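You operate a simulated robot arm through the tools that you are given. There is no shell and no other tool.

You are at the controls of a simulated robot arm. One attempt, no reset.

## Task
Shut the bench valve and vent the line, then uncouple the ribbed coupling.
Fine: vent to 0, shut the vent knob, free the long ring, and set the coupling on the gas bench.
Where things are to end (x, y in the base frame): ribbed coupling within 60 mm of [250, 130].

Only the result counts: the job must be done as asked and must still hold three seconds after the hand-in. Knocking over, shifting, dropping, spilling or breaking anything else fails it.

## Robot
A 7-joint arm with a two-finger parallel gripper, fixed in place. Base frame: the origin is on the floor under the middle of its stand, x ahead of it, y to its left, z up; the work surface is at about z = 820. Lengths are in mm, angles in rad, forces in N, time in s.
With the tool pointing down near the work surface it reaches from about 240 to 680 mm from the base axis. Its first joint turns from -1.152 to 1.152 rad. Payload 2.4 kg.
The TCP is the grasp point between the finger pads, 30 mm short of the fingertips. In the tool frame z runs along the fingers and y along their closing line. Largest opening 94 mm; finger width 28, thickness 10; the body of the gripper, 50 by 96 mm, starts 55 mm behind the TCP.
Orientation is told as [roll, pitch, yaw] about the base's x, y, z axes, in that order, counted from this pose: with the fingers straight down and closing along the base's y, the tool's x points along the base's -x, its y along +y and its z along -z.

## Interface
- The arm moves only by the tool jog_arm. Its argument "targets" is a list that holds one entry, the list of rows, each a list of 7 numbers: the turn, a rotation vector about the tool's x, y, z in units of 5 degrees (1.0 is 5 degrees), then the shift along the tool's x, y, z in units of 50 mm (1.0 is 50 mm), then the closure in counts, from 0 (fully open) to 255 (shut). In form: [[[ax, ay, az, tx, ty, tz, claw], ...]]. A call has 1 to 20 rows; each row shifts and turns the commanded pose from where the row before left it, along the tool's axes as they then stand. A call with a number of a shift or a turn outside -1 to 1 is refused whole. Rows are played at 5 a second. More than 50 mm and 0.15 rad between two rows, or a gripper value outside its range, and nothing of the call is played. A pose out of reach is approached as far as the arm can. The call stops where the force on the tool passes 40 N (or 10 N more than at its start, if that is more) or the arm is blocked; 0.2 s more then pass. The fingers move at their own pace (about 153 mm/s each) and stop on an object; they squeeze with about 26 N. The grip force told is the motor's: it shows also when the fingers shut on nothing. Time passes only in rows, and 0.2 s behind the last, so rows that do not move let the fingers close. It gives the time, the measured TCP pose, the force on the tool (base axes), the opening and the grip force at its end, in the units of the frame above (readings bear some noise), with the torque about the TCP (base axes, N m) and any sound that the robot's microphone picked up.
- Cameras (640 x 400 px; columns grow to the right, rows downward): "scene" is fixed at [43.1, 462.7, 1435.9]; the picture's right is [-0.77, -0.64, 0.00], its down [-0.37, 0.44, -0.82] and it looks along [0.52, -0.63, -0.58] (base axes); focal length 214 px, centre (320, 200). "wrist" rides on the gripper at [76, 14, -102] in the tool frame; the picture's right is [-0.18, 0.98, 0.00], its down [-0.75, -0.14, -0.64] and it looks along [-0.63, -0.12, 0.77] (tool axes); focal length 243 px, centre (320, 200). There is no depth. A picture from a camera that has moved, and an enlarged one, comes with that camera's place and axes in the base frame and with its lens. The place of the scene camera against the robot may be out by one fixed shift of up to 18 mm in any direction.
- grab_frame(camera): a new picture of that camera. The clock stands still meanwhile.
- zoom(camera, box): a new picture of the part [left, top, right, bottom] of that camera's present view, enlarged. The clock stands still meanwhile.
- close_job(): hands the job in; it is judged then, once.

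Nothing tells you positions but the pictures and the camera data. Unless the task says otherwise, let go and move clear before handing in.

The tools are called after "Call:" as a command line: name --argument value ..., lists and objects as JSON in quotes. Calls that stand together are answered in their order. jog_arm: Moves the arm, as the interface text tells. Its arguments: {"type":"object","properties":{"targets":{"type":"array","items":{"type":"array","items":{"type":"array","items":{"type":"number"}}}}},"required":["targets"]} The other tools are called the same way: grab_frame (camera) takes a picture; zoom (camera, box) takes an enlarged picture of a part of a camera's view; close_job () hands the job in.

At the start:

```text
t: 0.0
tool_pos: [377.6, 68.6, 1305.0]
tcp_rot: [-0.002, -0.001, 0.0]
ft_force: [0.0, -0.7, 0.3]
moment: [-0.02, 0.01, 0.02]
grip_width: 93.8
gripper_force: 0.0
```

scene: 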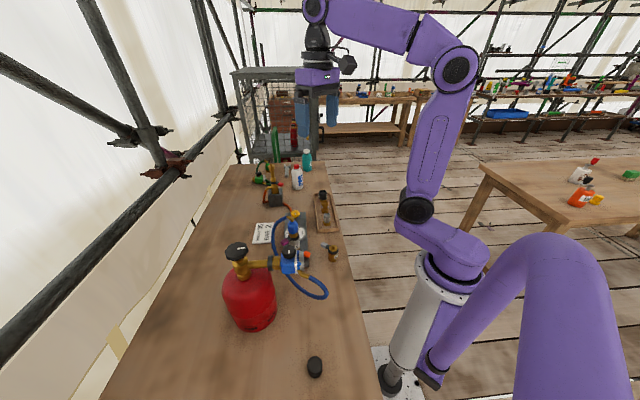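
wrist: 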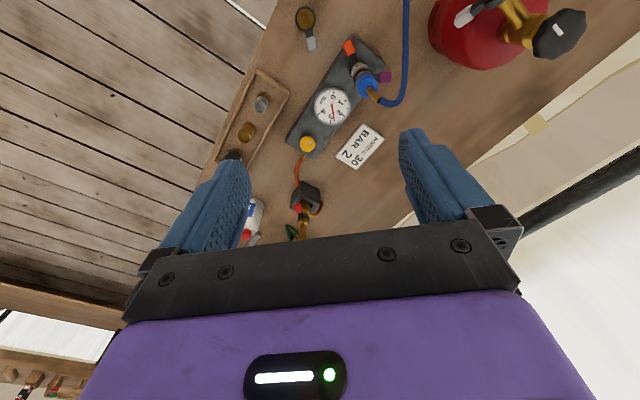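

I see a bench with a red gas cylinder, a manifold with a gauge, knobs and couplings, and a note card. I'll zoom in on the details before moving.

Call:
zoom --camera "scene" --box '[220, 190, 360, 300]'

Call:
zoom --camera "scene" --box '[230, 140, 350, 215]'

Call:
zoom --camera "wrist" --box '[240, 0, 420, 180]'

Call:
zoom --camera "wrist" --box '[380, 0, 600, 120]'

```text
3.64 times, centred on (290, 245) of scene
camera zoom: at [43.1, 462.7, 1435.9], right [-0.77, -0.64, 0.0], down [-0.37, 0.44, -0.82], along [0.52, -0.63, -0.58], focal length 780 px, centre (429, 36)
```

zoom: 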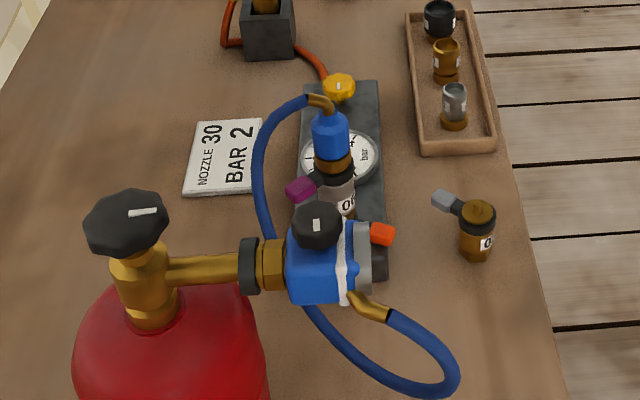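

```text
5.33 times, centred on (290, 178) of scene
camera zoom: at [43.1, 462.7, 1435.9], right [-0.77, -0.64, 0.0], down [-0.37, 0.44, -0.82], along [0.52, -0.63, -0.58], focal length 1144 px, centre (480, 320)
```

zoom: 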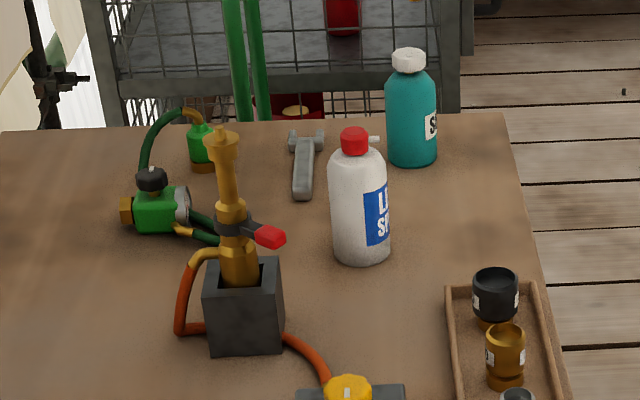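

```text
2.22 times, centred on (330, 90) of wrist
camera zoom: at [302.0, 81.9, 1406.7], right [0.18, 0.98, 0.0], down [0.75, -0.14, 0.64], along [0.63, -0.12, -0.77], focal length 539 px, centre (298, 444)
```

zoom: 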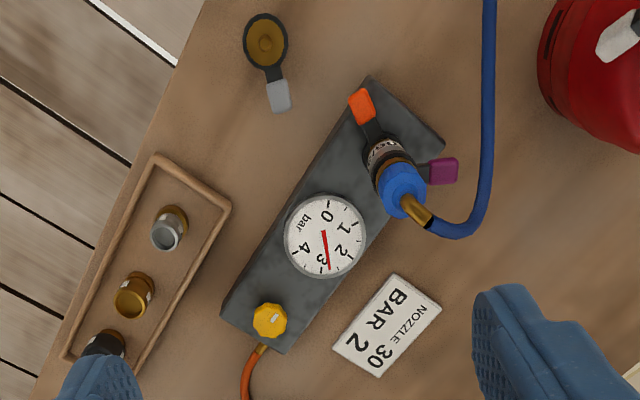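

```text
2.91 times, centred on (490, 60) of wrist
camera zoom: at [302.0, 81.9, 1406.7], right [0.18, 0.98, 0.0], down [0.75, -0.14, 0.64], along [0.63, -0.12, -0.77], focal length 706 px, centre (-174, 607)
```

zoom: 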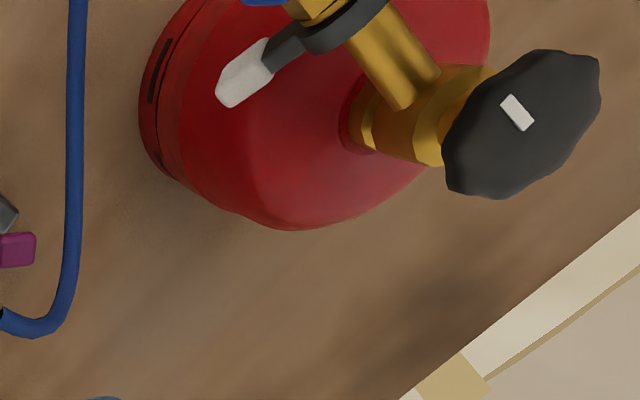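

The bench carries a tall stack (blue cap on a gold/black body with orange and purple levers), a gauge reading about 3 bar, a yellow knob, and a cylinder with its regulator. I'll zoom closer on each part to identify the valves and rings.

Call:
zoom --camera "scene" --box '[270, 205, 320, 240]'

Call:
zoom --camera "scene" --box '[265, 230, 325, 275]'

Call:
zoom --camera "wrist" --box '[320, 25, 400, 115]'

Call:
zoom --camera "wrist" --box '[280, 0, 330, 60]'

Call:
zoom --camera "wrist" --box '[220, 150, 340, 250]'

```text
11.43 times, centred on (295, 222) of scene
camera zoom: at [43.1, 462.7, 1435.9], right [-0.77, -0.64, 0.0], down [-0.37, 0.44, -0.82], along [0.52, -0.63, -0.58], focal length 2451 px, centre (606, -57)
```

zoom: 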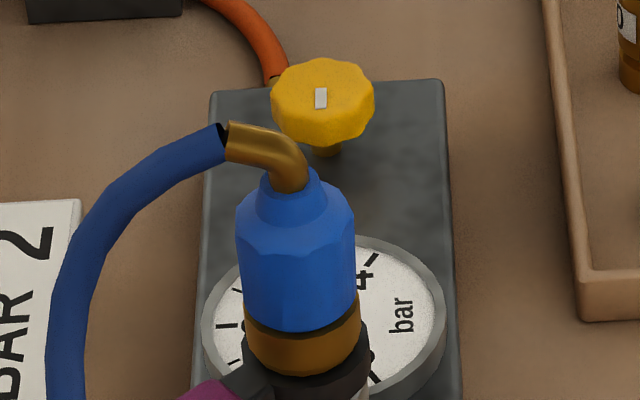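

```text
8.89 times, centred on (295, 252) of scene
camera zoom: at [43.1, 462.7, 1435.9], right [-0.77, -0.64, 0.0], down [-0.37, 0.44, -0.82], along [0.52, -0.63, -0.58], focal length 1906 px, centre (542, -267)
```

zoom: 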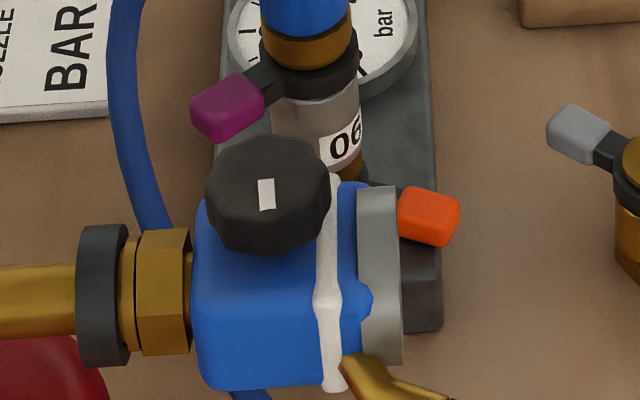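

```text
4.44 times, centred on (360, 70) of wrist
camera zoom: at [302.0, 81.9, 1406.7], right [0.18, 0.98, 0.0], down [0.75, -0.14, 0.64], along [0.63, -0.12, -0.77], focal length 1078 px, centre (142, 778)
```

zoom: 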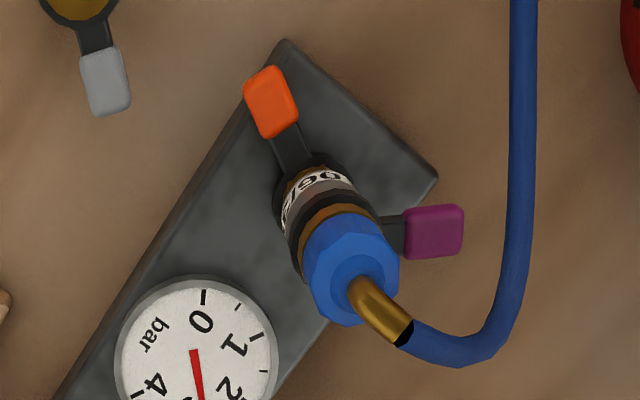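

```text
6.67 times, centred on (305, 30) of wrist
camera zoom: at [302.0, 81.9, 1406.7], right [0.18, 0.98, 0.0], down [0.75, -0.14, 0.64], along [0.63, -0.12, -0.77], focal length 1618 px, centre (420, 1333)
```

zoom: 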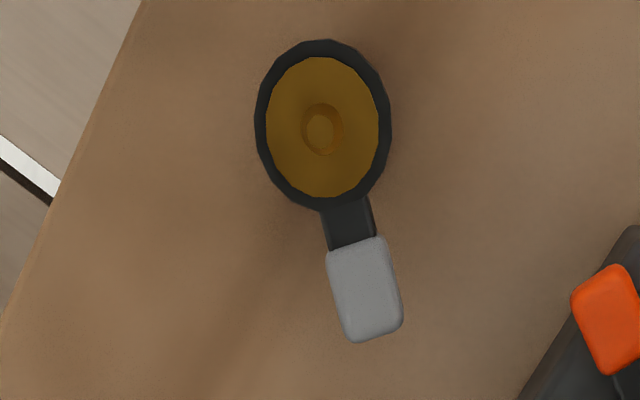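

```text
4.00 times, centred on (280, 200) of wrist
camera zoom: at [302.0, 81.9, 1406.7], right [0.18, 0.98, 0.0], down [0.75, -0.14, 0.64], along [0.63, -0.12, -0.77], focal length 970 px, centre (480, 200)
```

zoom: 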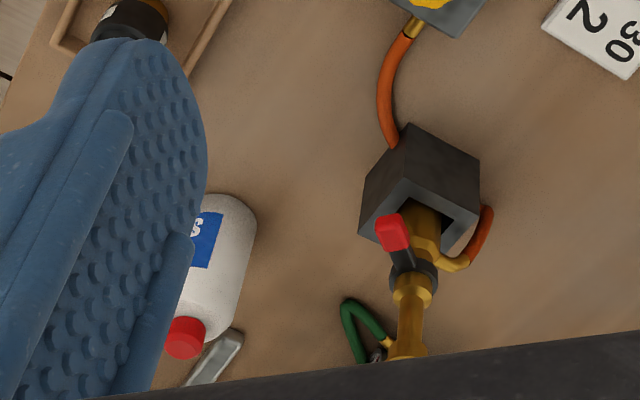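

The stack stands at about (420, 135), with its blue top near z = 987. The cylinder handwheel is near (380, 335, 1080). I'll lower and tilt the wrist camera to look at the stack from the side.

Call:
jog_arm --targets '[[[0, 0, 0, 0.5, 0.3, 0.9, 0], [0, 0, 0, 0.5, 0.3, 0.9, 0], [0, 0, 0, 0, 0, 0.9, 0], [0, 0, 0, 0, 0, 0.8, 0], [0, -1, 0, 0, 0, 0, 0], [0, -1, 0, 0, 0, 0, 0], [0, -1, 0, 0, 0, 0, 0], [0, -1, 0, 0, 0, 0, 0], [0, -1, 0, 0, 0, 0, 0], [0, 0, 0, 0, 0, 0, 0]]]'

Call:
grab_frame --camera "wrist"

Call:
grab_frame --camera "scene"

```text
refused: row 1 steps farther than a row can; nothing moved
```

```text
taken
camera wrist: at [302.0, 81.9, 1406.7], right [0.18, 0.98, 0.0], down [0.75, -0.14, 0.64], along [0.63, -0.12, -0.77], focal length 243 px, centre (320, 200)
```

wrist: 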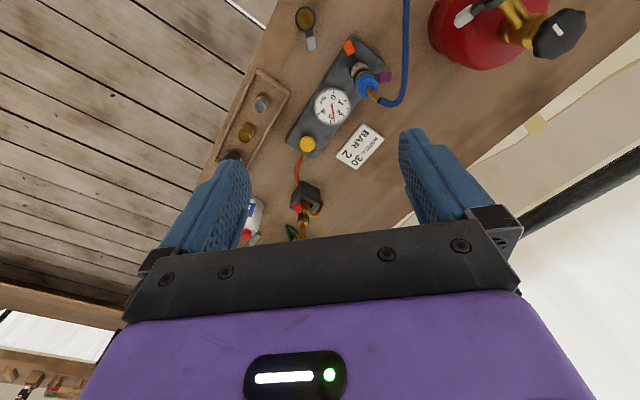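

```text
taken
```

scene: 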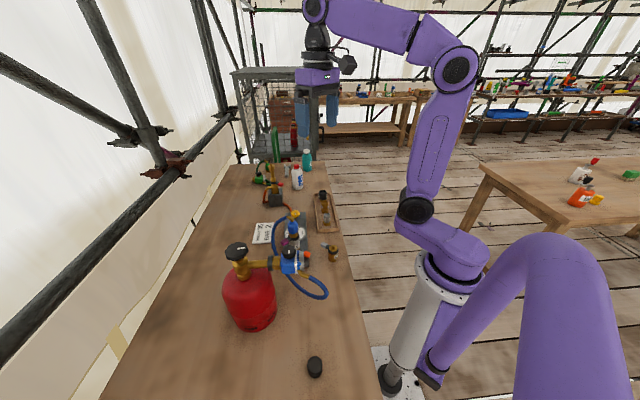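

The step limit applies to the combined shift, so I'll make the same move in smaller steps.

Call:
jog_arm --targets '[[[0, 0, 0, 0.4, 0.3, 0.8, 0], [0, 0, 0, 0.4, 0.3, 0.8, 0], [0, 0, 0, 0.2, 0, 0.9, 0], [0, 0, 0, 0, 0, 0.9, 0], [0, -1, 0, 0, 0, 0, 0], [0, -1, 0, 0, 0, 0, 0], [0, -1, 0, 0, 0, 0, 0], [0, -1, 0, 0, 0, 0, 0], [0, -1, 0, 0, 0, 0, 0], [0, 0, 0, 0, 0, 0, 0]]]'

Call:
grab_frame --camera "wrist"

Call:
grab_frame --camera "scene"

```text
t: 2.2
tool_pos: [329.4, 98.2, 1134.2]
tcp_rot: [0.002, -0.437, 0.0]
ft_force: [1.4, 0.6, 0.3]
moment: [0.03, -0.05, -0.01]
grip_width: 93.7
gripper_force: 0.1
```

```text
taken
camera wrist: at [215.8, 111.9, 1194.4], right [0.17, 0.98, 0.08], down [0.41, -0.14, 0.9], along [0.9, -0.12, -0.43], focal length 243 px, centre (320, 200)
```

wrist: 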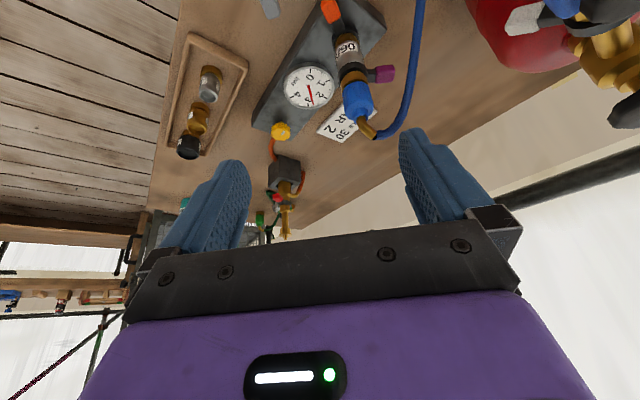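

```text
taken
```

scene: 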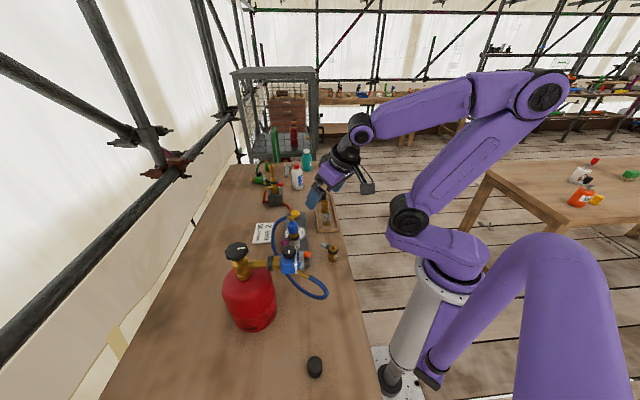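

The wrist view now shows the stack from the robot side, with the image inverted. I'll zoom in on the rings and labels.

Call:
zoom --camera "wrist" --box '[300, 0, 420, 140]'

Call:
zoom --camera "wrist" --box '[460, 0, 640, 130]'

Call:
zoom --camera "wrist" --box '[150, 30, 260, 170]'

Call:
zoom --camera "wrist" --box '[240, 60, 340, 145]'

```text
2.86 times, centred on (360, 70) of wrist
camera zoom: at [215.8, 111.9, 1194.4], right [0.17, 0.98, 0.08], down [0.41, -0.14, 0.9], along [0.9, -0.12, -0.43], focal length 693 px, centre (206, 571)
```

zoom: 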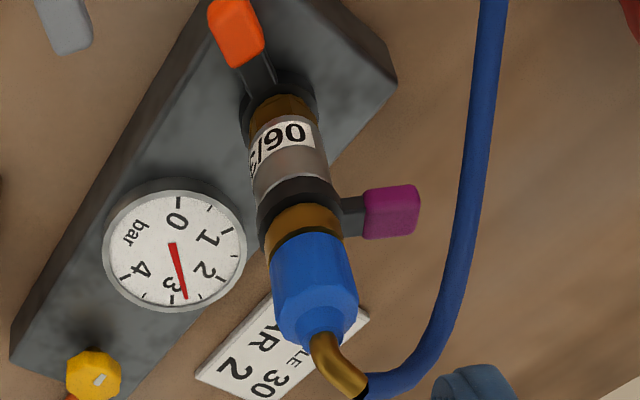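

```text
3.08 times, centred on (550, 65) of wrist
camera zoom: at [215.8, 111.9, 1194.4], right [0.17, 0.98, 0.08], down [0.41, -0.14, 0.9], along [0.9, -0.12, -0.43], focal length 746 px, centre (-388, 615)
```

zoom: 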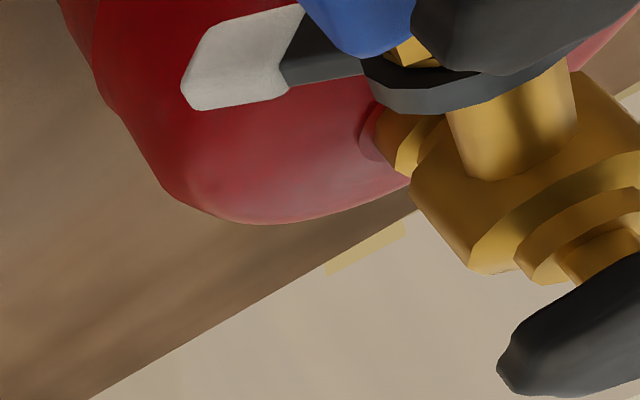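

```text
2.86 times, centred on (205, 100) of wrist
camera zoom: at [215.8, 111.9, 1194.4], right [0.17, 0.98, 0.08], down [0.41, -0.14, 0.9], along [0.9, -0.12, -0.43], focal length 693 px, centre (649, 486)
```

zoom: 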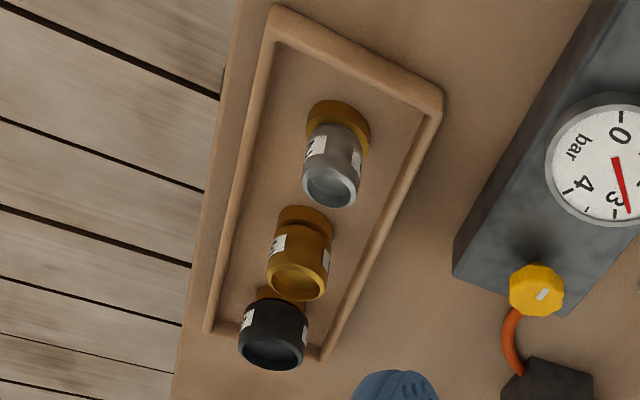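

```text
4.71 times, centred on (290, 102) of wrist
camera zoom: at [215.8, 111.9, 1194.4], right [0.17, 0.98, 0.08], down [0.41, -0.14, 0.9], along [0.9, -0.12, -0.43], focal length 1142 px, centre (461, 659)
```

zoom: 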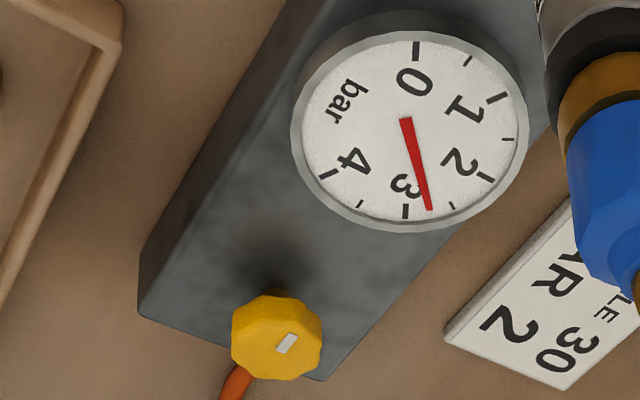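

Zooming re-renders with real detail, so I'll inspect each feature tightly from both cameras.

Call:
zoom --camera "wrist" --box '[328, 50, 400, 140]'

Call:
zoom --camera "wrist" --box '[310, 0, 400, 60]'

Call:
zoom --camera "scene" --box '[322, 240, 346, 264]'

Call:
zoom --camera "scene" --box '[220, 238, 270, 272]'

Call:
zoom --camera "scene" --box '[265, 245, 335, 302]'

Call:
zoom --camera "scene" --box '[300, 350, 330, 385]'

Call:
zoom --camera "scene" --box '[560, 150, 640, 215]'

Call:
zoom --camera "scene" --box '[312, 185, 345, 240]'

```text
4.44 times, centred on (364, 95) of wrist
camera zoom: at [215.8, 111.9, 1194.4], right [0.17, 0.98, 0.08], down [0.41, -0.14, 0.9], along [0.9, -0.12, -0.43], focal length 1078 px, centre (124, 667)
```

zoom: 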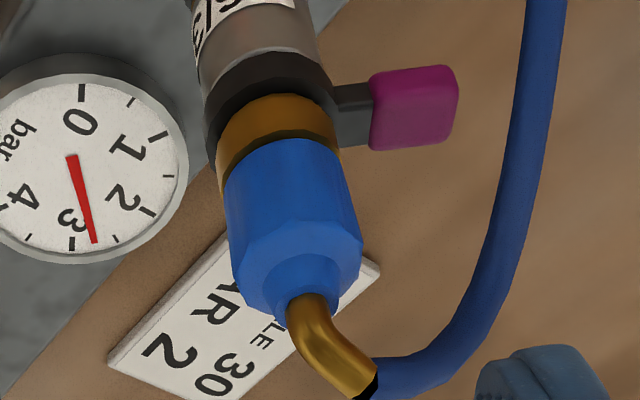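

```text
6.67 times, centred on (355, 30) of wrist
camera zoom: at [215.8, 111.9, 1194.4], right [0.17, 0.98, 0.08], down [0.41, -0.14, 0.9], along [0.9, -0.12, -0.43], focal length 1618 px, centre (87, 1333)
```

zoom: 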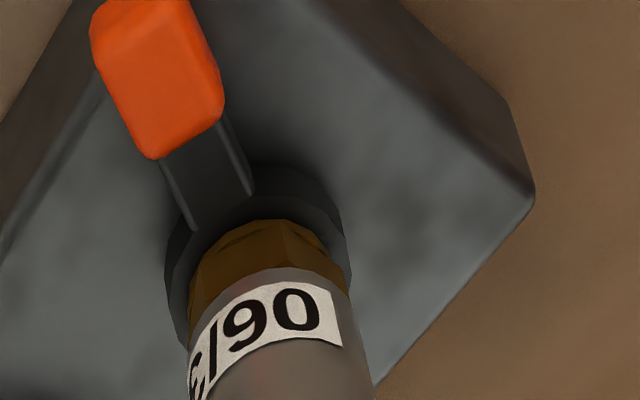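

```text
16.00 times, centred on (334, 252) of scene
camera zoom: at [43.1, 462.7, 1435.9], right [-0.77, -0.64, 0.0], down [-0.37, 0.44, -0.82], along [0.52, -0.63, -0.58], focal length 3432 px, centre (96, -632)
```

zoom: 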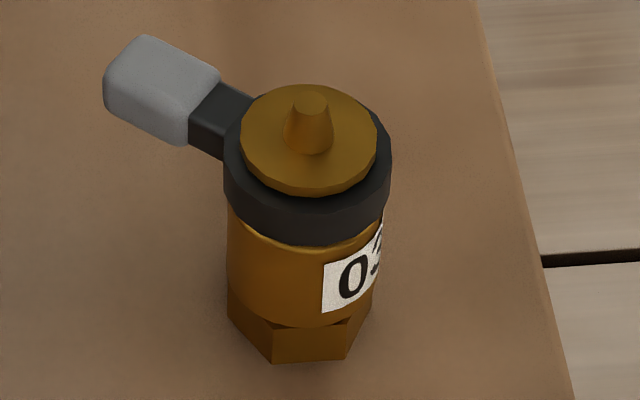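

```text
11.76 times, centred on (245, 255) of scene
camera zoom: at [43.1, 462.7, 1435.9], right [-0.77, -0.64, 0.0], down [-0.37, 0.44, -0.82], along [0.52, -0.63, -0.58], focal length 2523 px, centre (1202, -447)
```

zoom: 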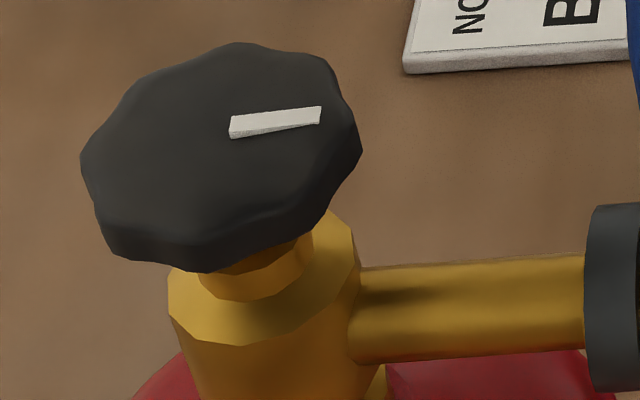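

```text
7.02 times, centred on (300, 274) of scene
camera zoom: at [43.1, 462.7, 1435.9], right [-0.77, -0.64, 0.0], down [-0.37, 0.44, -0.82], along [0.52, -0.63, -0.58], focal length 1505 px, centre (460, -316)
```

zoom: 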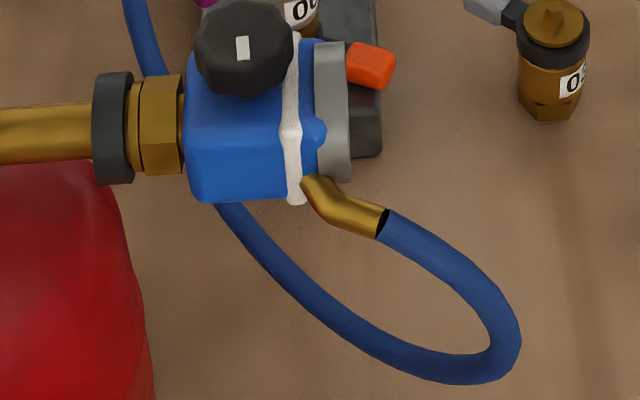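

```text
11.43 times, centred on (315, 368) of scene
camera zoom: at [43.1, 462.7, 1435.9], right [-0.77, -0.64, 0.0], down [-0.37, 0.44, -0.82], along [0.52, -0.63, -0.58], focal length 2451 px, centre (377, -1714)
```

zoom: 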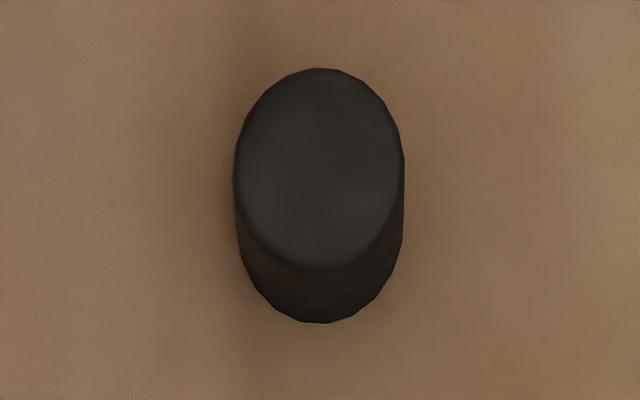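

```text
6.15 times, centred on (600, 182) of scene
camera zoom: at [43.1, 462.7, 1435.9], right [-0.77, -0.64, 0.0], down [-0.37, 0.44, -0.82], along [0.52, -0.63, -0.58], focal length 1320 px, centre (-1403, 308)
```

zoom: 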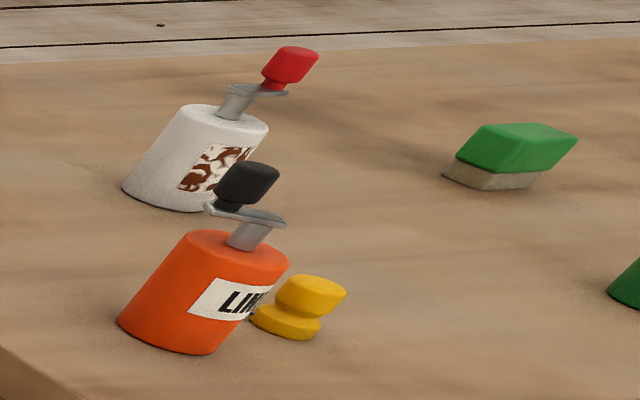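

```text
7.27 times, centred on (328, 212) of scene
camera zoom: at [43.1, 462.7, 1435.9], right [-0.77, -0.64, 0.0], down [-0.37, 0.44, -0.82], along [0.52, -0.63, -0.58], focal length 1560 px, centre (258, 109)
```

zoom: 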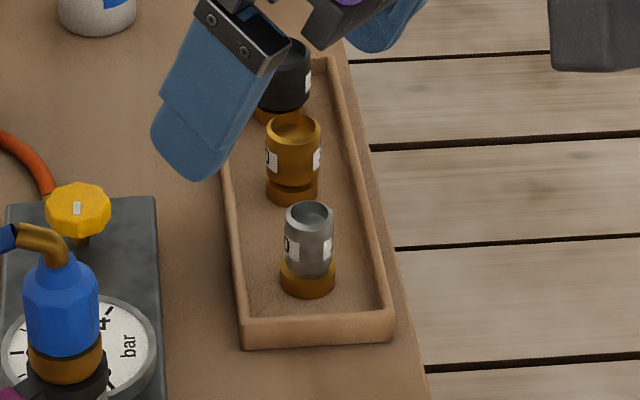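

The blue hose end is held by the purple-lever ring, and the silver "06/90" adapter below it is held by the orange-lever ring. I'll check the green set and the torch, and move the wrist camera toward the regulator for another angle.

Call:
zoom --camera "scene" --box '[250, 155, 290, 195]'

Call:
zoom --camera "scene" --box '[280, 225, 305, 250]'

Call:
jog_arm --targets '[[[0, 0, 0, 0.29, 0.68, -0.472, 0], [0, 0, 0, 0.29, 0.68, -0.472, 0], [0, 0, 0, 0.29, 0.68, -0.472, 0], [0, 0, 0, 0, 0, 0, 0]]]'

Call:
grab_frame --camera "wrist"

```text
10.00 times, centred on (270, 175) of scene
camera zoom: at [43.1, 462.7, 1435.9], right [-0.77, -0.64, 0.0], down [-0.37, 0.44, -0.82], along [0.52, -0.63, -0.58], focal length 2145 px, centre (820, 450)
```

zoom: 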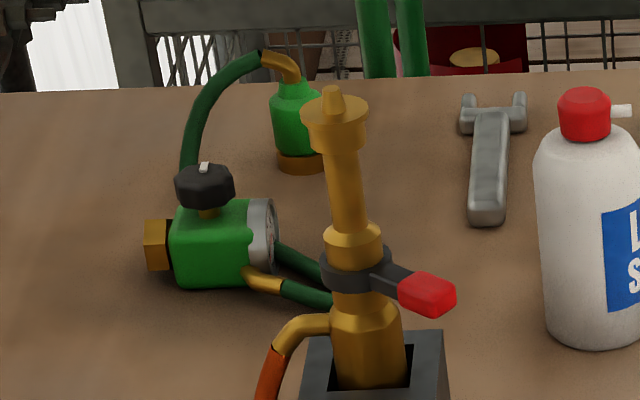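

```text
16.00 times, centred on (292, 238) of scene
camera zoom: at [43.1, 462.7, 1435.9], right [-0.77, -0.64, 0.0], down [-0.37, 0.44, -0.82], along [0.52, -0.63, -0.58], focal length 3432 px, centre (760, -400)
```

zoom: 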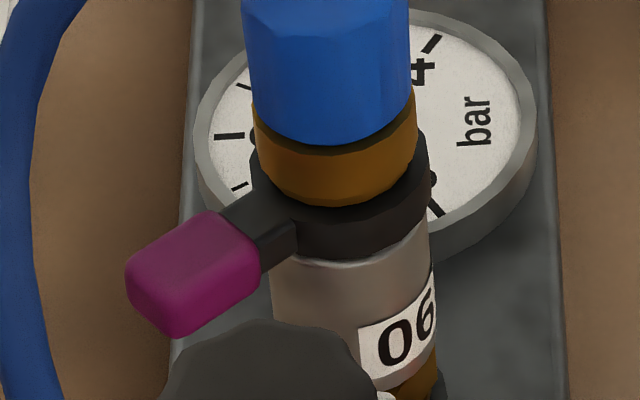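

```text
t: 3.2
tool_pos: [261.9, 201.2, 1179.0]
tcp_rot: [0.0, -0.436, -0.001]
ft_force: [0.8, -1.2, -0.4]
moment: [0.0, -0.04, -0.02]
grip_width: 94.0
gripper_force: 0.0
```

```text
taken
camera wrist: at [148.5, 214.2, 1239.8], right [0.17, 0.98, 0.08], down [0.41, -0.14, 0.9], along [0.9, -0.12, -0.43], focal length 243 px, centre (320, 200)
```

wrist: 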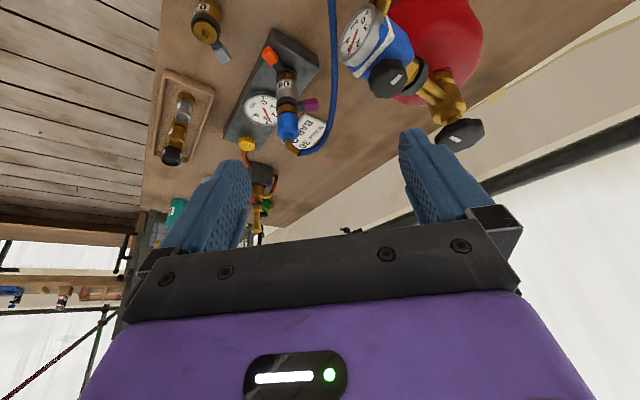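

The regulator now shows its own gauge and a black knob. I'll zoom in on it and on the cylinder valve.

Call:
zoom --camera "wrist" --box '[325, 0, 495, 150]'

Call:
zoom --camera "wrist" --box '[330, 0, 400, 70]'

Call:
zoom --camera "wrist" --box '[220, 20, 330, 160]'

Call:
zoom --camera "wrist" --box '[180, 0, 240, 60]'

Call:
zoom --camera "wrist" --box '[230, 130, 300, 230]'

```text
2.67 times, centred on (410, 75) of wrist
camera zoom: at [148.5, 214.2, 1239.8], right [0.17, 0.98, 0.08], down [0.41, -0.14, 0.9], along [0.9, -0.12, -0.43], focal length 647 px, centre (80, 533)
```

zoom: 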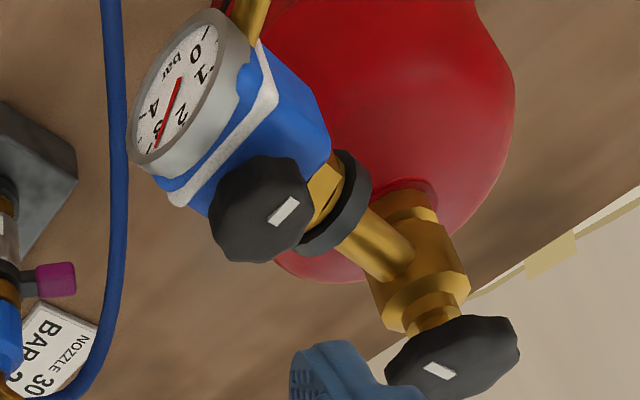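

```text
5.71 times, centred on (365, 35) of wrist
camera zoom: at [148.5, 214.2, 1239.8], right [0.17, 0.98, 0.08], down [0.41, -0.14, 0.9], along [0.9, -0.12, -0.43], focal length 1386 px, centre (63, 1143)
```

zoom: 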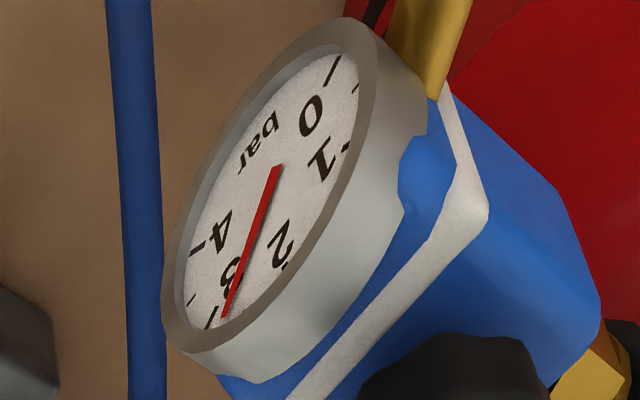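

```text
2.86 times, centred on (275, 90) of wrist
camera zoom: at [148.5, 214.2, 1239.8], right [0.17, 0.98, 0.08], down [0.41, -0.14, 0.9], along [0.9, -0.12, -0.43], focal length 693 px, centre (449, 514)
```

zoom: 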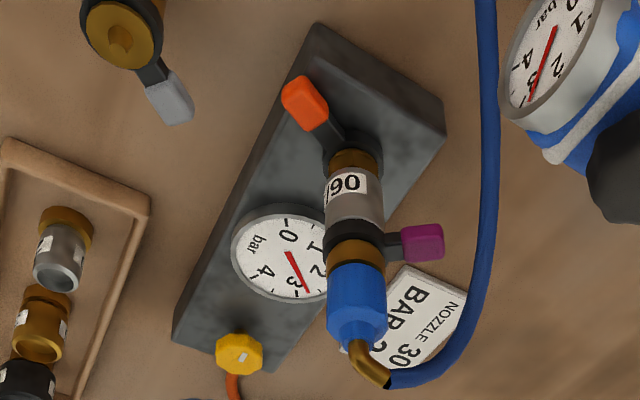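

```text
6.67 times, centred on (210, 30) of wrist
camera zoom: at [148.5, 214.2, 1239.8], right [0.17, 0.98, 0.08], down [0.41, -0.14, 0.9], along [0.9, -0.12, -0.43], focal length 1618 px, centre (1053, 1333)
```

zoom: 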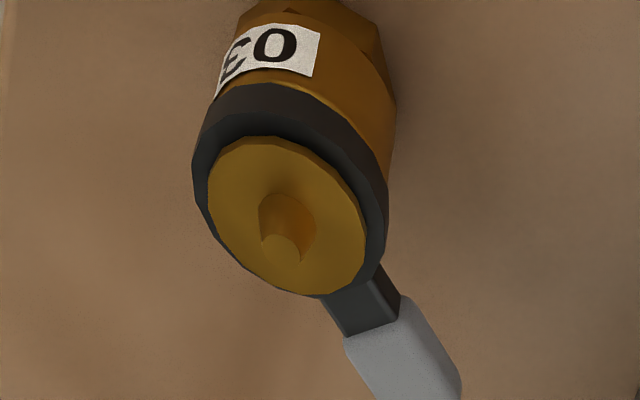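

```text
4.00 times, centred on (265, 180) of wrist
camera zoom: at [148.5, 214.2, 1239.8], right [0.17, 0.98, 0.08], down [0.41, -0.14, 0.9], along [0.9, -0.12, -0.43], focal length 970 px, centre (540, 280)
```

zoom: 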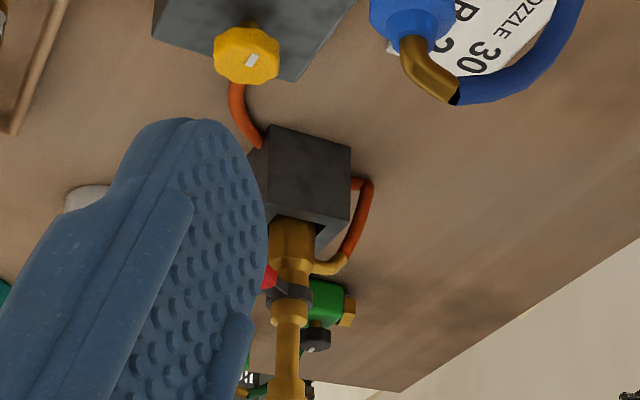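

The only supply is the cylinder handwheel, near (375, 337, 1080). The yellow knob on the gauge block, near (550, 5, 893), looks like the vent. I'll straighten the tool and move above the handwheel to measure it.

Call:
jog_arm --targets '[[[0, 1, 0, 0, 0, 0, 0], [0, 1, 0, 0, 0, 0, 0], [0, 1, 0, 0, 0, 0, 0], [0, 1, 0, 0, 0, 0, 0], [0, 1, 0, 0, 0, 0, 0], [0, 0, 0, -0.565, 0.68, -0.1, 0], [0, 0, 0, -0.565, 0.68, -0.1, 0], [0, 0, 0, -0.565, 0.68, -0.1, 0], [0, 0, 0, -0.565, 0.68, -0.1, 0], [0, 0, 0, 0, 0, 0, 0]]]'

Call:
grab_frame --camera "wrist"

Call:
grab_frame --camera "scene"

```text
t: 5.4
tool_pos: [375.4, 334.8, 1199.5]
tcp_rot: [0.0, 0.001, -0.001]
ft_force: [0.1, -0.4, 0.2]
moment: [-0.03, 0.03, 0.01]
grip_width: 93.9
gripper_force: 0.1
```

```text
taken
camera wrist: at [298.7, 349.8, 1301.4], right [0.18, 0.98, 0.0], down [0.75, -0.14, 0.64], along [0.63, -0.12, -0.77], focal length 243 px, centre (320, 200)
```

wrist: 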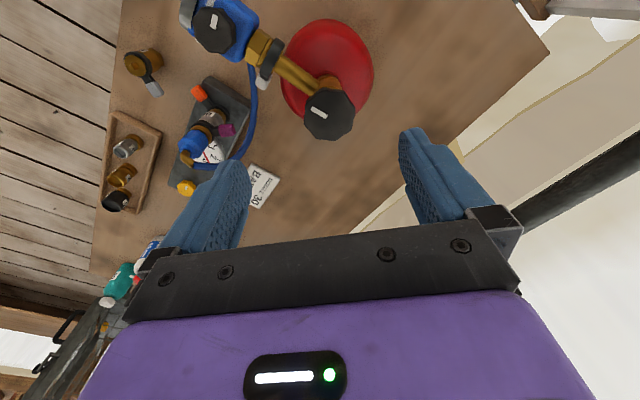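

```text
taken
```

scene: 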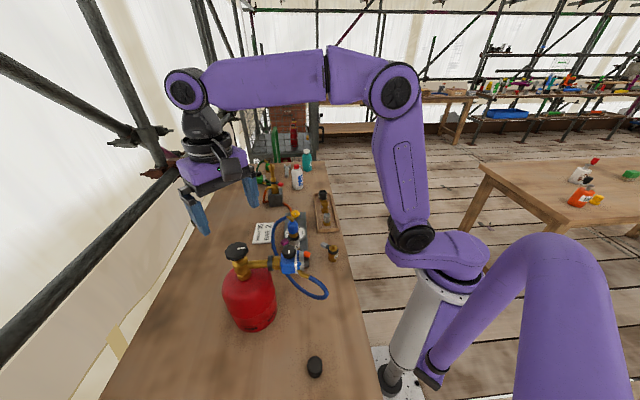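

I'll zoom in on the handwheel from this view to refine its centre.

Call:
zoom --camera "wrist" --box '[260, 40, 380, 150]'

Call:
zoom --camera "wrist" --box '[175, 0, 265, 60]'

Call:
zoom --camera "wrist" --box '[150, 60, 270, 210]'

```text
3.64 times, centred on (320, 95) of wrist
camera zoom: at [298.7, 349.8, 1301.4], right [0.18, 0.98, 0.0], down [0.75, -0.14, 0.64], along [0.63, -0.12, -0.77], focal length 882 px, centre (320, 582)
```

zoom: 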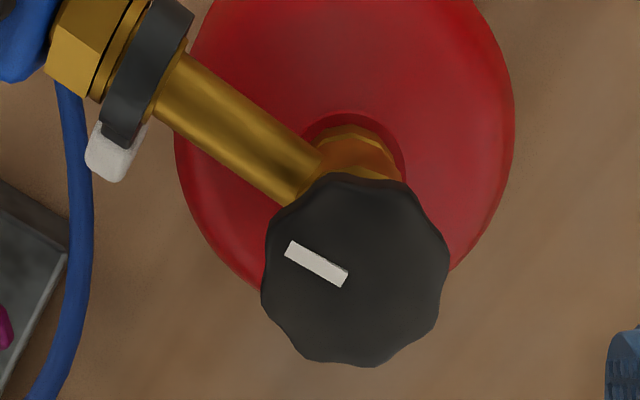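

```text
6.67 times, centred on (220, 30) of wrist
camera zoom: at [298.7, 349.8, 1301.4], right [0.18, 0.98, 0.0], down [0.75, -0.14, 0.64], along [0.63, -0.12, -0.77], focal length 1618 px, centre (987, 1333)
```

zoom: 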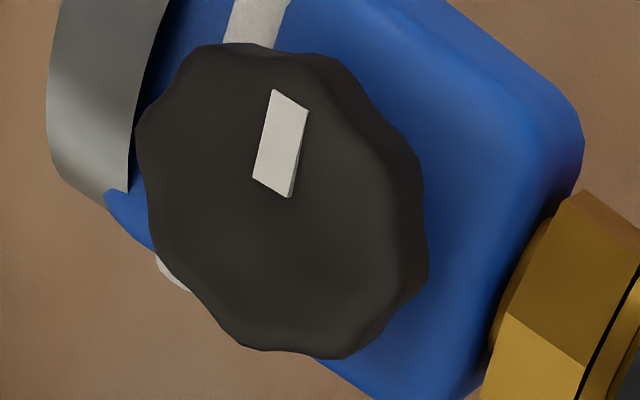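

```text
2.67 times, centred on (210, 135) of wrist
camera zoom: at [298.7, 349.8, 1301.4], right [0.18, 0.98, 0.0], down [0.75, -0.14, 0.64], along [0.63, -0.12, -0.77], focal length 647 px, centre (613, 373)
```

zoom: 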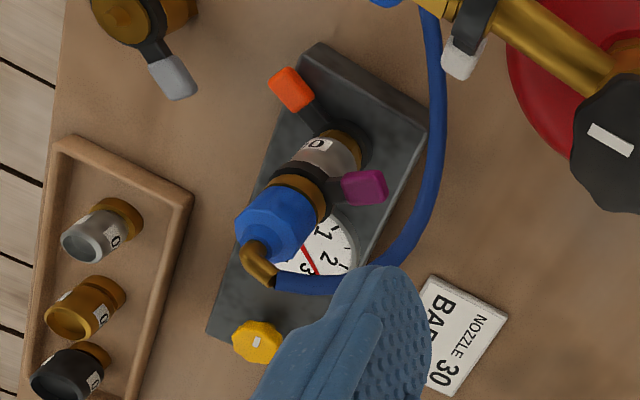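

The handwheel's centre comes out at about (385, 342, 1071), with a diameter near 48 mm. I'll line up over it and lower partway to check alignment.

Call:
jog_arm --targets '[[[0, 0, 0, -0.19, 0.154, 0, 0], [0, 0, 0, 0, 0, 0.7, 0], [0, 0, 0, 0, 0, 0.7, 0], [0, 0, 0, 0, 0, 0, 0]]]'

Call:
grab_frame --camera "wrist"

Call:
zoom --camera "scene" --box '[170, 150, 290, 280]'

```text
t: 6.4
tool_pos: [381.0, 344.4, 1127.4]
tcp_rot: [0.0, -0.001, -0.001]
ft_force: [0.1, 0.1, -0.1]
moment: [-0.03, -0.02, -0.01]
grip_width: 94.0
gripper_force: 0.0
```

```text
taken
camera wrist: at [304.7, 357.5, 1229.0], right [0.18, 0.98, 0.0], down [0.75, -0.14, 0.64], along [0.63, -0.12, -0.77], focal length 243 px, centre (320, 200)
```

wrist: 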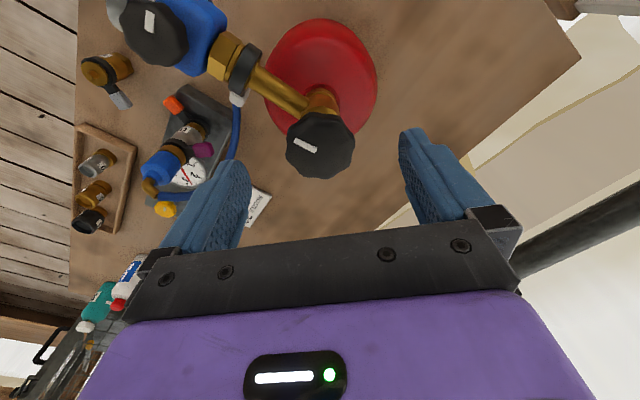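

```text
3.08 times, centred on (230, 215) of scene
camera zoom: at [43.1, 462.7, 1435.9], right [-0.77, -0.64, 0.0], down [-0.37, 0.44, -0.82], along [0.52, -0.63, -0.58], focal length 660 px, centre (597, 154)
```

zoom: 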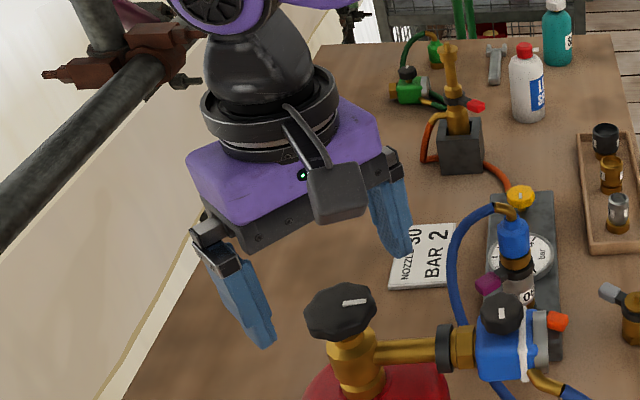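

I'll let the arm settle with a null row, then re-measure with a zoom.

Call:
jog_arm --targets '[[[0, 0, 0, 0, 0, 0, 0], [0, 0, 0, 0, 0, 0, 0]]]'

Call:
zoom --camera "wrist" --box '[270, 90, 370, 190]'

```text
t: 7.0
tool_pos: [381.5, 343.0, 1126.5]
tcp_rot: [0.0, 0.0, 0.0]
ft_force: [0.5, -1.0, 0.4]
moment: [-0.02, -0.02, 0.01]
grip_width: 93.9
gripper_force: 0.1
```

```text
4.00 times, centred on (320, 140) of wrist
camera zoom: at [304.7, 357.6, 1229.3], right [0.18, 0.98, 0.0], down [0.75, -0.14, 0.64], along [0.63, -0.12, -0.77], focal length 970 px, centre (320, 440)
```

zoom: 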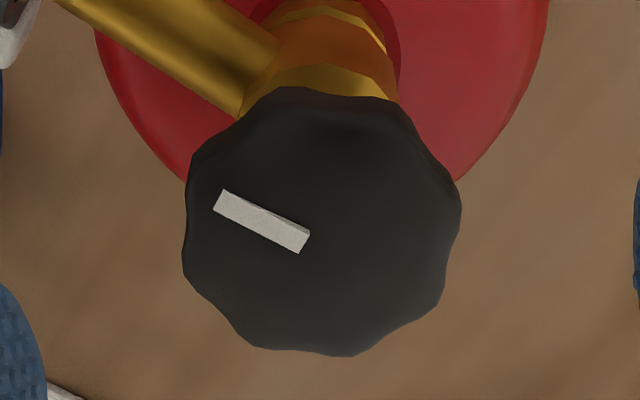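

The handwheel is at (383.5, 342.8), with its top at about z = 1076. I'll centre on it, lower so the fingertips stay above the side tube, and close on it.

Call:
jog_arm --targets '[[[0, 0, 0, -0.056, -0.016, 0.4, 0], [0, 0, 0, 0, 0, 0.34, 0], [0, 0, 0, 0, 0, 0, 120], [0, 0, 0, 0, 0, 0, 255], [0, 0, 0, 0, 0, 0, 255]]]'

Call:
grab_frame --camera "wrist"

Call:
zoom --camera "scene" --box '[170, 150, 290, 280]'

```text
t: 8.2
tool_pos: [383.1, 343.4, 1091.5]
tcp_rot: [-0.001, -0.001, 0.0]
ft_force: [-3.2, -4.6, -2.5]
moment: [0.07, -0.38, -0.01]
grip_width: 46.8
gripper_force: 44.9
```

```text
taken
camera wrist: at [306.4, 356.9, 1193.0], right [0.18, 0.98, 0.0], down [0.75, -0.14, 0.64], along [0.63, -0.12, -0.77], focal length 243 px, centre (320, 200)
```

wrist: 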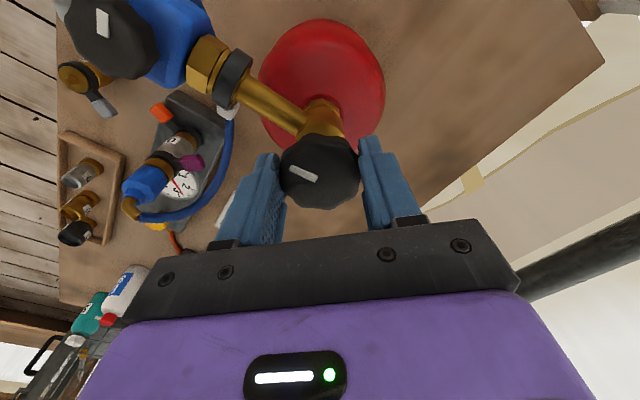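

```text
3.08 times, centred on (230, 215) of scene
camera zoom: at [43.0, 462.6, 1435.9], right [-0.77, -0.64, 0.0], down [-0.37, 0.44, -0.82], along [0.52, -0.63, -0.58], focal length 660 px, centre (597, 154)
```

zoom: 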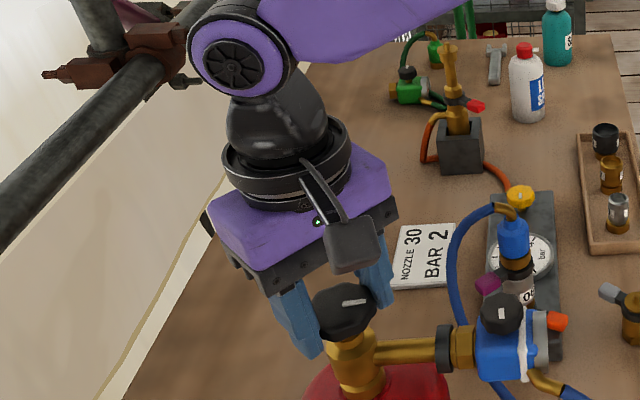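

The handwheel is gripped at 46.8 mm. I'll turn it clockwise seen from above (about +tool z), a little at first while watching the torque.

Call:
jog_arm --targets '[[[0, 0, 1, 0, 0, 0, 255], [0, 0, 1, 0, 0, 0, 255], [0, 0, 1, 0, 0, 0, 255]]]'

Call:
zoom --camera "scene" --box '[220, 238, 270, 272]'

```text
t: 9.0
tool_pos: [383.1, 342.5, 1092.4]
tcp_rot: [-0.003, 0.004, -0.261]
ft_force: [-4.0, 2.7, -27.9]
moment: [0.03, 0.22, 0.04]
grip_width: 46.5
gripper_force: 45.4
```

```text
11.76 times, centred on (245, 255) of scene
camera zoom: at [43.3, 463.1, 1435.8], right [-0.77, -0.64, 0.0], down [-0.37, 0.44, -0.82], along [0.52, -0.63, -0.58], focal length 2523 px, centre (1202, -447)
```

zoom: 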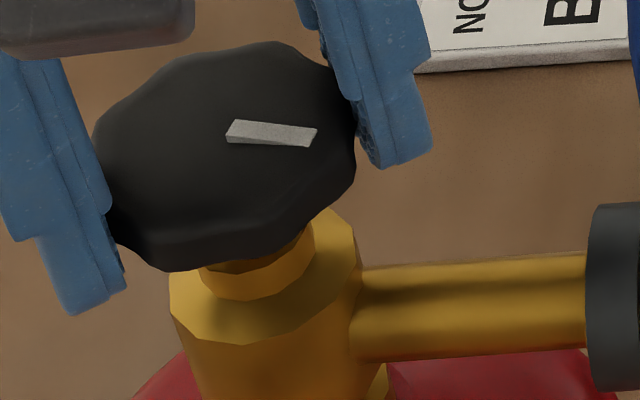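

The wheel turned about 15° with almost no resisting torque, but there is a 28 N downward pull. The wheel may be screwing down, so I'll relax downward slightly and check.

Call:
jog_arm --targets '[[[0, 0, 0, 0, 0, 0.02, 255]]]'

```text
t: 9.4
tool_pos: [382.7, 342.8, 1090.4]
tcp_rot: [-0.001, 0.001, -0.262]
ft_force: [-6.9, 2.0, -20.5]
moment: [0.03, 0.77, 0.06]
grip_width: 46.5
gripper_force: 44.7
```

Call:
jog_arm --targets '[[[0, 0, 0, 0, 0, 0.04, 255], [0, 0, 0, 0, 0, 0, 255]]]'

```text
t: 10.0
tool_pos: [383.3, 343.4, 1091.9]
tcp_rot: [0.001, 0.001, -0.262]
ft_force: [-15.0, -2.7, 13.1]
moment: [-0.18, 1.19, -0.01]
grip_width: 46.2
gripper_force: 45.0
```

Call:
jog_arm --targets '[[[0, 0, 1, 0, 0, 0, 255], [0, 0, 1, 0, 0, 0, 255]]]'

Call:
zoom --camera "scene" --box '[220, 238, 270, 272]'

```text
t: 10.6
tool_pos: [383.5, 343.7, 1091.4]
tcp_rot: [0.003, -0.001, -0.435]
ft_force: [-15.0, 0.6, 20.8]
moment: [-0.1, 0.83, -0.04]
grip_width: 46.2
gripper_force: 44.5
```

```text
11.76 times, centred on (245, 255) of scene
camera zoom: at [42.4, 462.5, 1436.0], right [-0.77, -0.64, 0.0], down [-0.37, 0.44, -0.82], along [0.52, -0.63, -0.58], focal length 2523 px, centre (1202, -447)
```

zoom: 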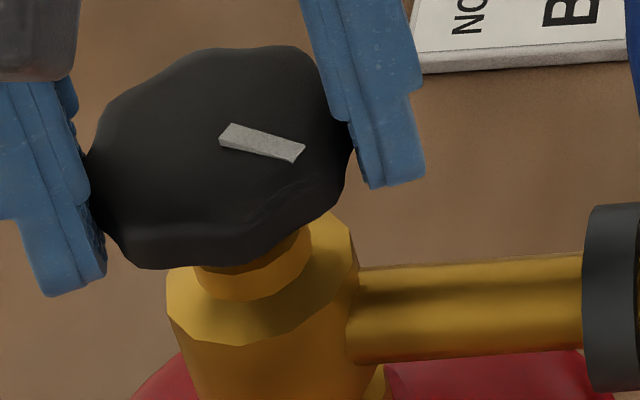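

The wheel follows the gripper and the torque stays low, so I'll keep turning in steps.

Call:
jog_arm --targets '[[[0, 0, 1, 0, 0, -0.02, 255], [0, 0, 1, 0, 0, 0, 255], [0, 0, 1, 0, 0, 0, 255]]]'

```text
t: 11.4
tool_pos: [382.3, 344.2, 1090.9]
tcp_rot: [0.003, 0.0, -0.698]
ft_force: [-11.0, 7.9, 14.5]
moment: [-0.23, -0.3, 0.0]
grip_width: 46.2
gripper_force: 44.7
```

Call:
jog_arm --targets '[[[0, 0, 1, 0, 0, 0, 255], [0, 0, 1, 0, 0, 0, 255], [0, 0, 1, 0, 0, 0, 255], [0, 0, 1, 0, 0, 0, 255]]]'

Call:
zoom --camera "scene" --box '[210, 228, 270, 272]'

```text
t: 12.4
tool_pos: [384.5, 344.6, 1092.5]
tcp_rot: [0.003, -0.001, -1.049]
ft_force: [1.2, 23.2, 7.2]
moment: [-0.05, -0.56, 0.03]
grip_width: 46.5
gripper_force: 45.1
```

```text
9.09 times, centred on (240, 250) of scene
camera zoom: at [43.0, 463.4, 1435.7], right [-0.77, -0.64, 0.0], down [-0.37, 0.44, -0.82], along [0.52, -0.63, -0.58], focal length 1950 px, centre (1047, -254)
```

zoom: 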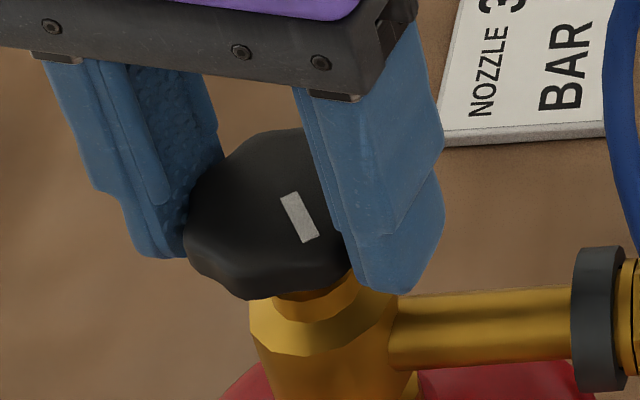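

The wheel has turned 60°. I'll ease the side load and continue.

Call:
jog_arm --targets '[[[0, 0, 1, 0.026, 0.015, 0, 255], [0, 0, 1, 0, 0, 0, 255], [0, 0, 1, 0, 0, 0, 255], [0, 0, 1, 0, 0, 0, 255]]]'

```text
t: 13.4
tool_pos: [384.4, 345.4, 1091.8]
tcp_rot: [0.001, -0.001, -1.4]
ft_force: [1.4, 9.7, 15.2]
moment: [1.23, 0.06, 0.0]
grip_width: 46.3
gripper_force: 44.7
```

Call:
jog_arm --targets '[[[0, 0, 1, 0, 0, 0, 255], [0, 0, 1, 0, 0, 0, 255], [0, 0, 1, 0, 0, 0, 255]]]'

Call:
zoom --camera "scene" --box '[210, 228, 270, 272]'

Call:
grab_frame --camera "wrist"

```text
t: 14.2
tool_pos: [385.8, 344.4, 1091.6]
tcp_rot: [0.0, -0.003, -1.656]
ft_force: [9.0, 7.0, 11.6]
moment: [-0.17, 0.04, 1.34]
grip_width: 46.7
gripper_force: 44.7
```

```text
9.09 times, centred on (240, 250) of scene
camera zoom: at [43.3, 462.8, 1435.9], right [-0.77, -0.64, 0.0], down [-0.37, 0.44, -0.82], along [0.52, -0.63, -0.58], focal length 1950 px, centre (1047, -254)
```

zoom: 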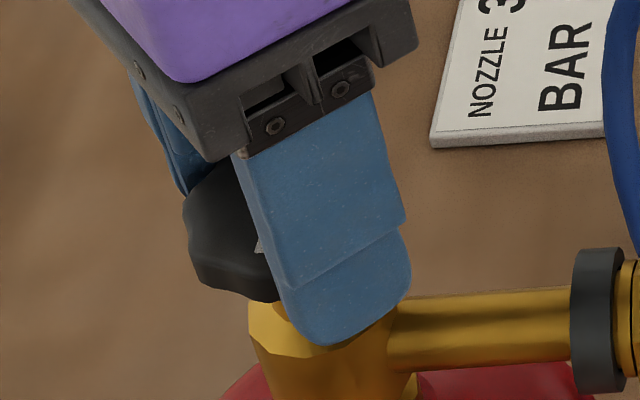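

```text
taken
camera wrist: at [405.5, 418.4, 1193.3], right [0.96, -0.27, 0.0], down [-0.21, -0.74, 0.64], along [-0.17, -0.62, -0.77], focal length 243 px, centre (320, 200)
```

wrist: 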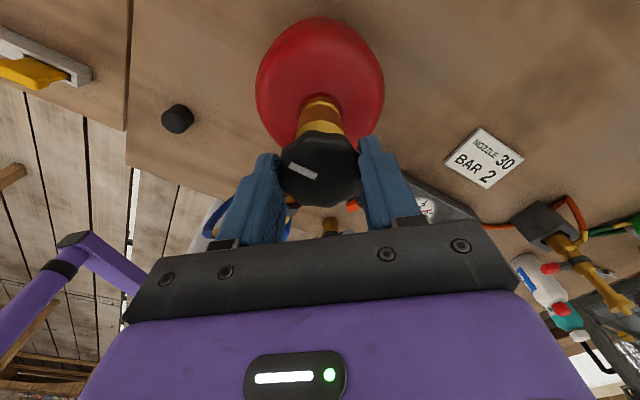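

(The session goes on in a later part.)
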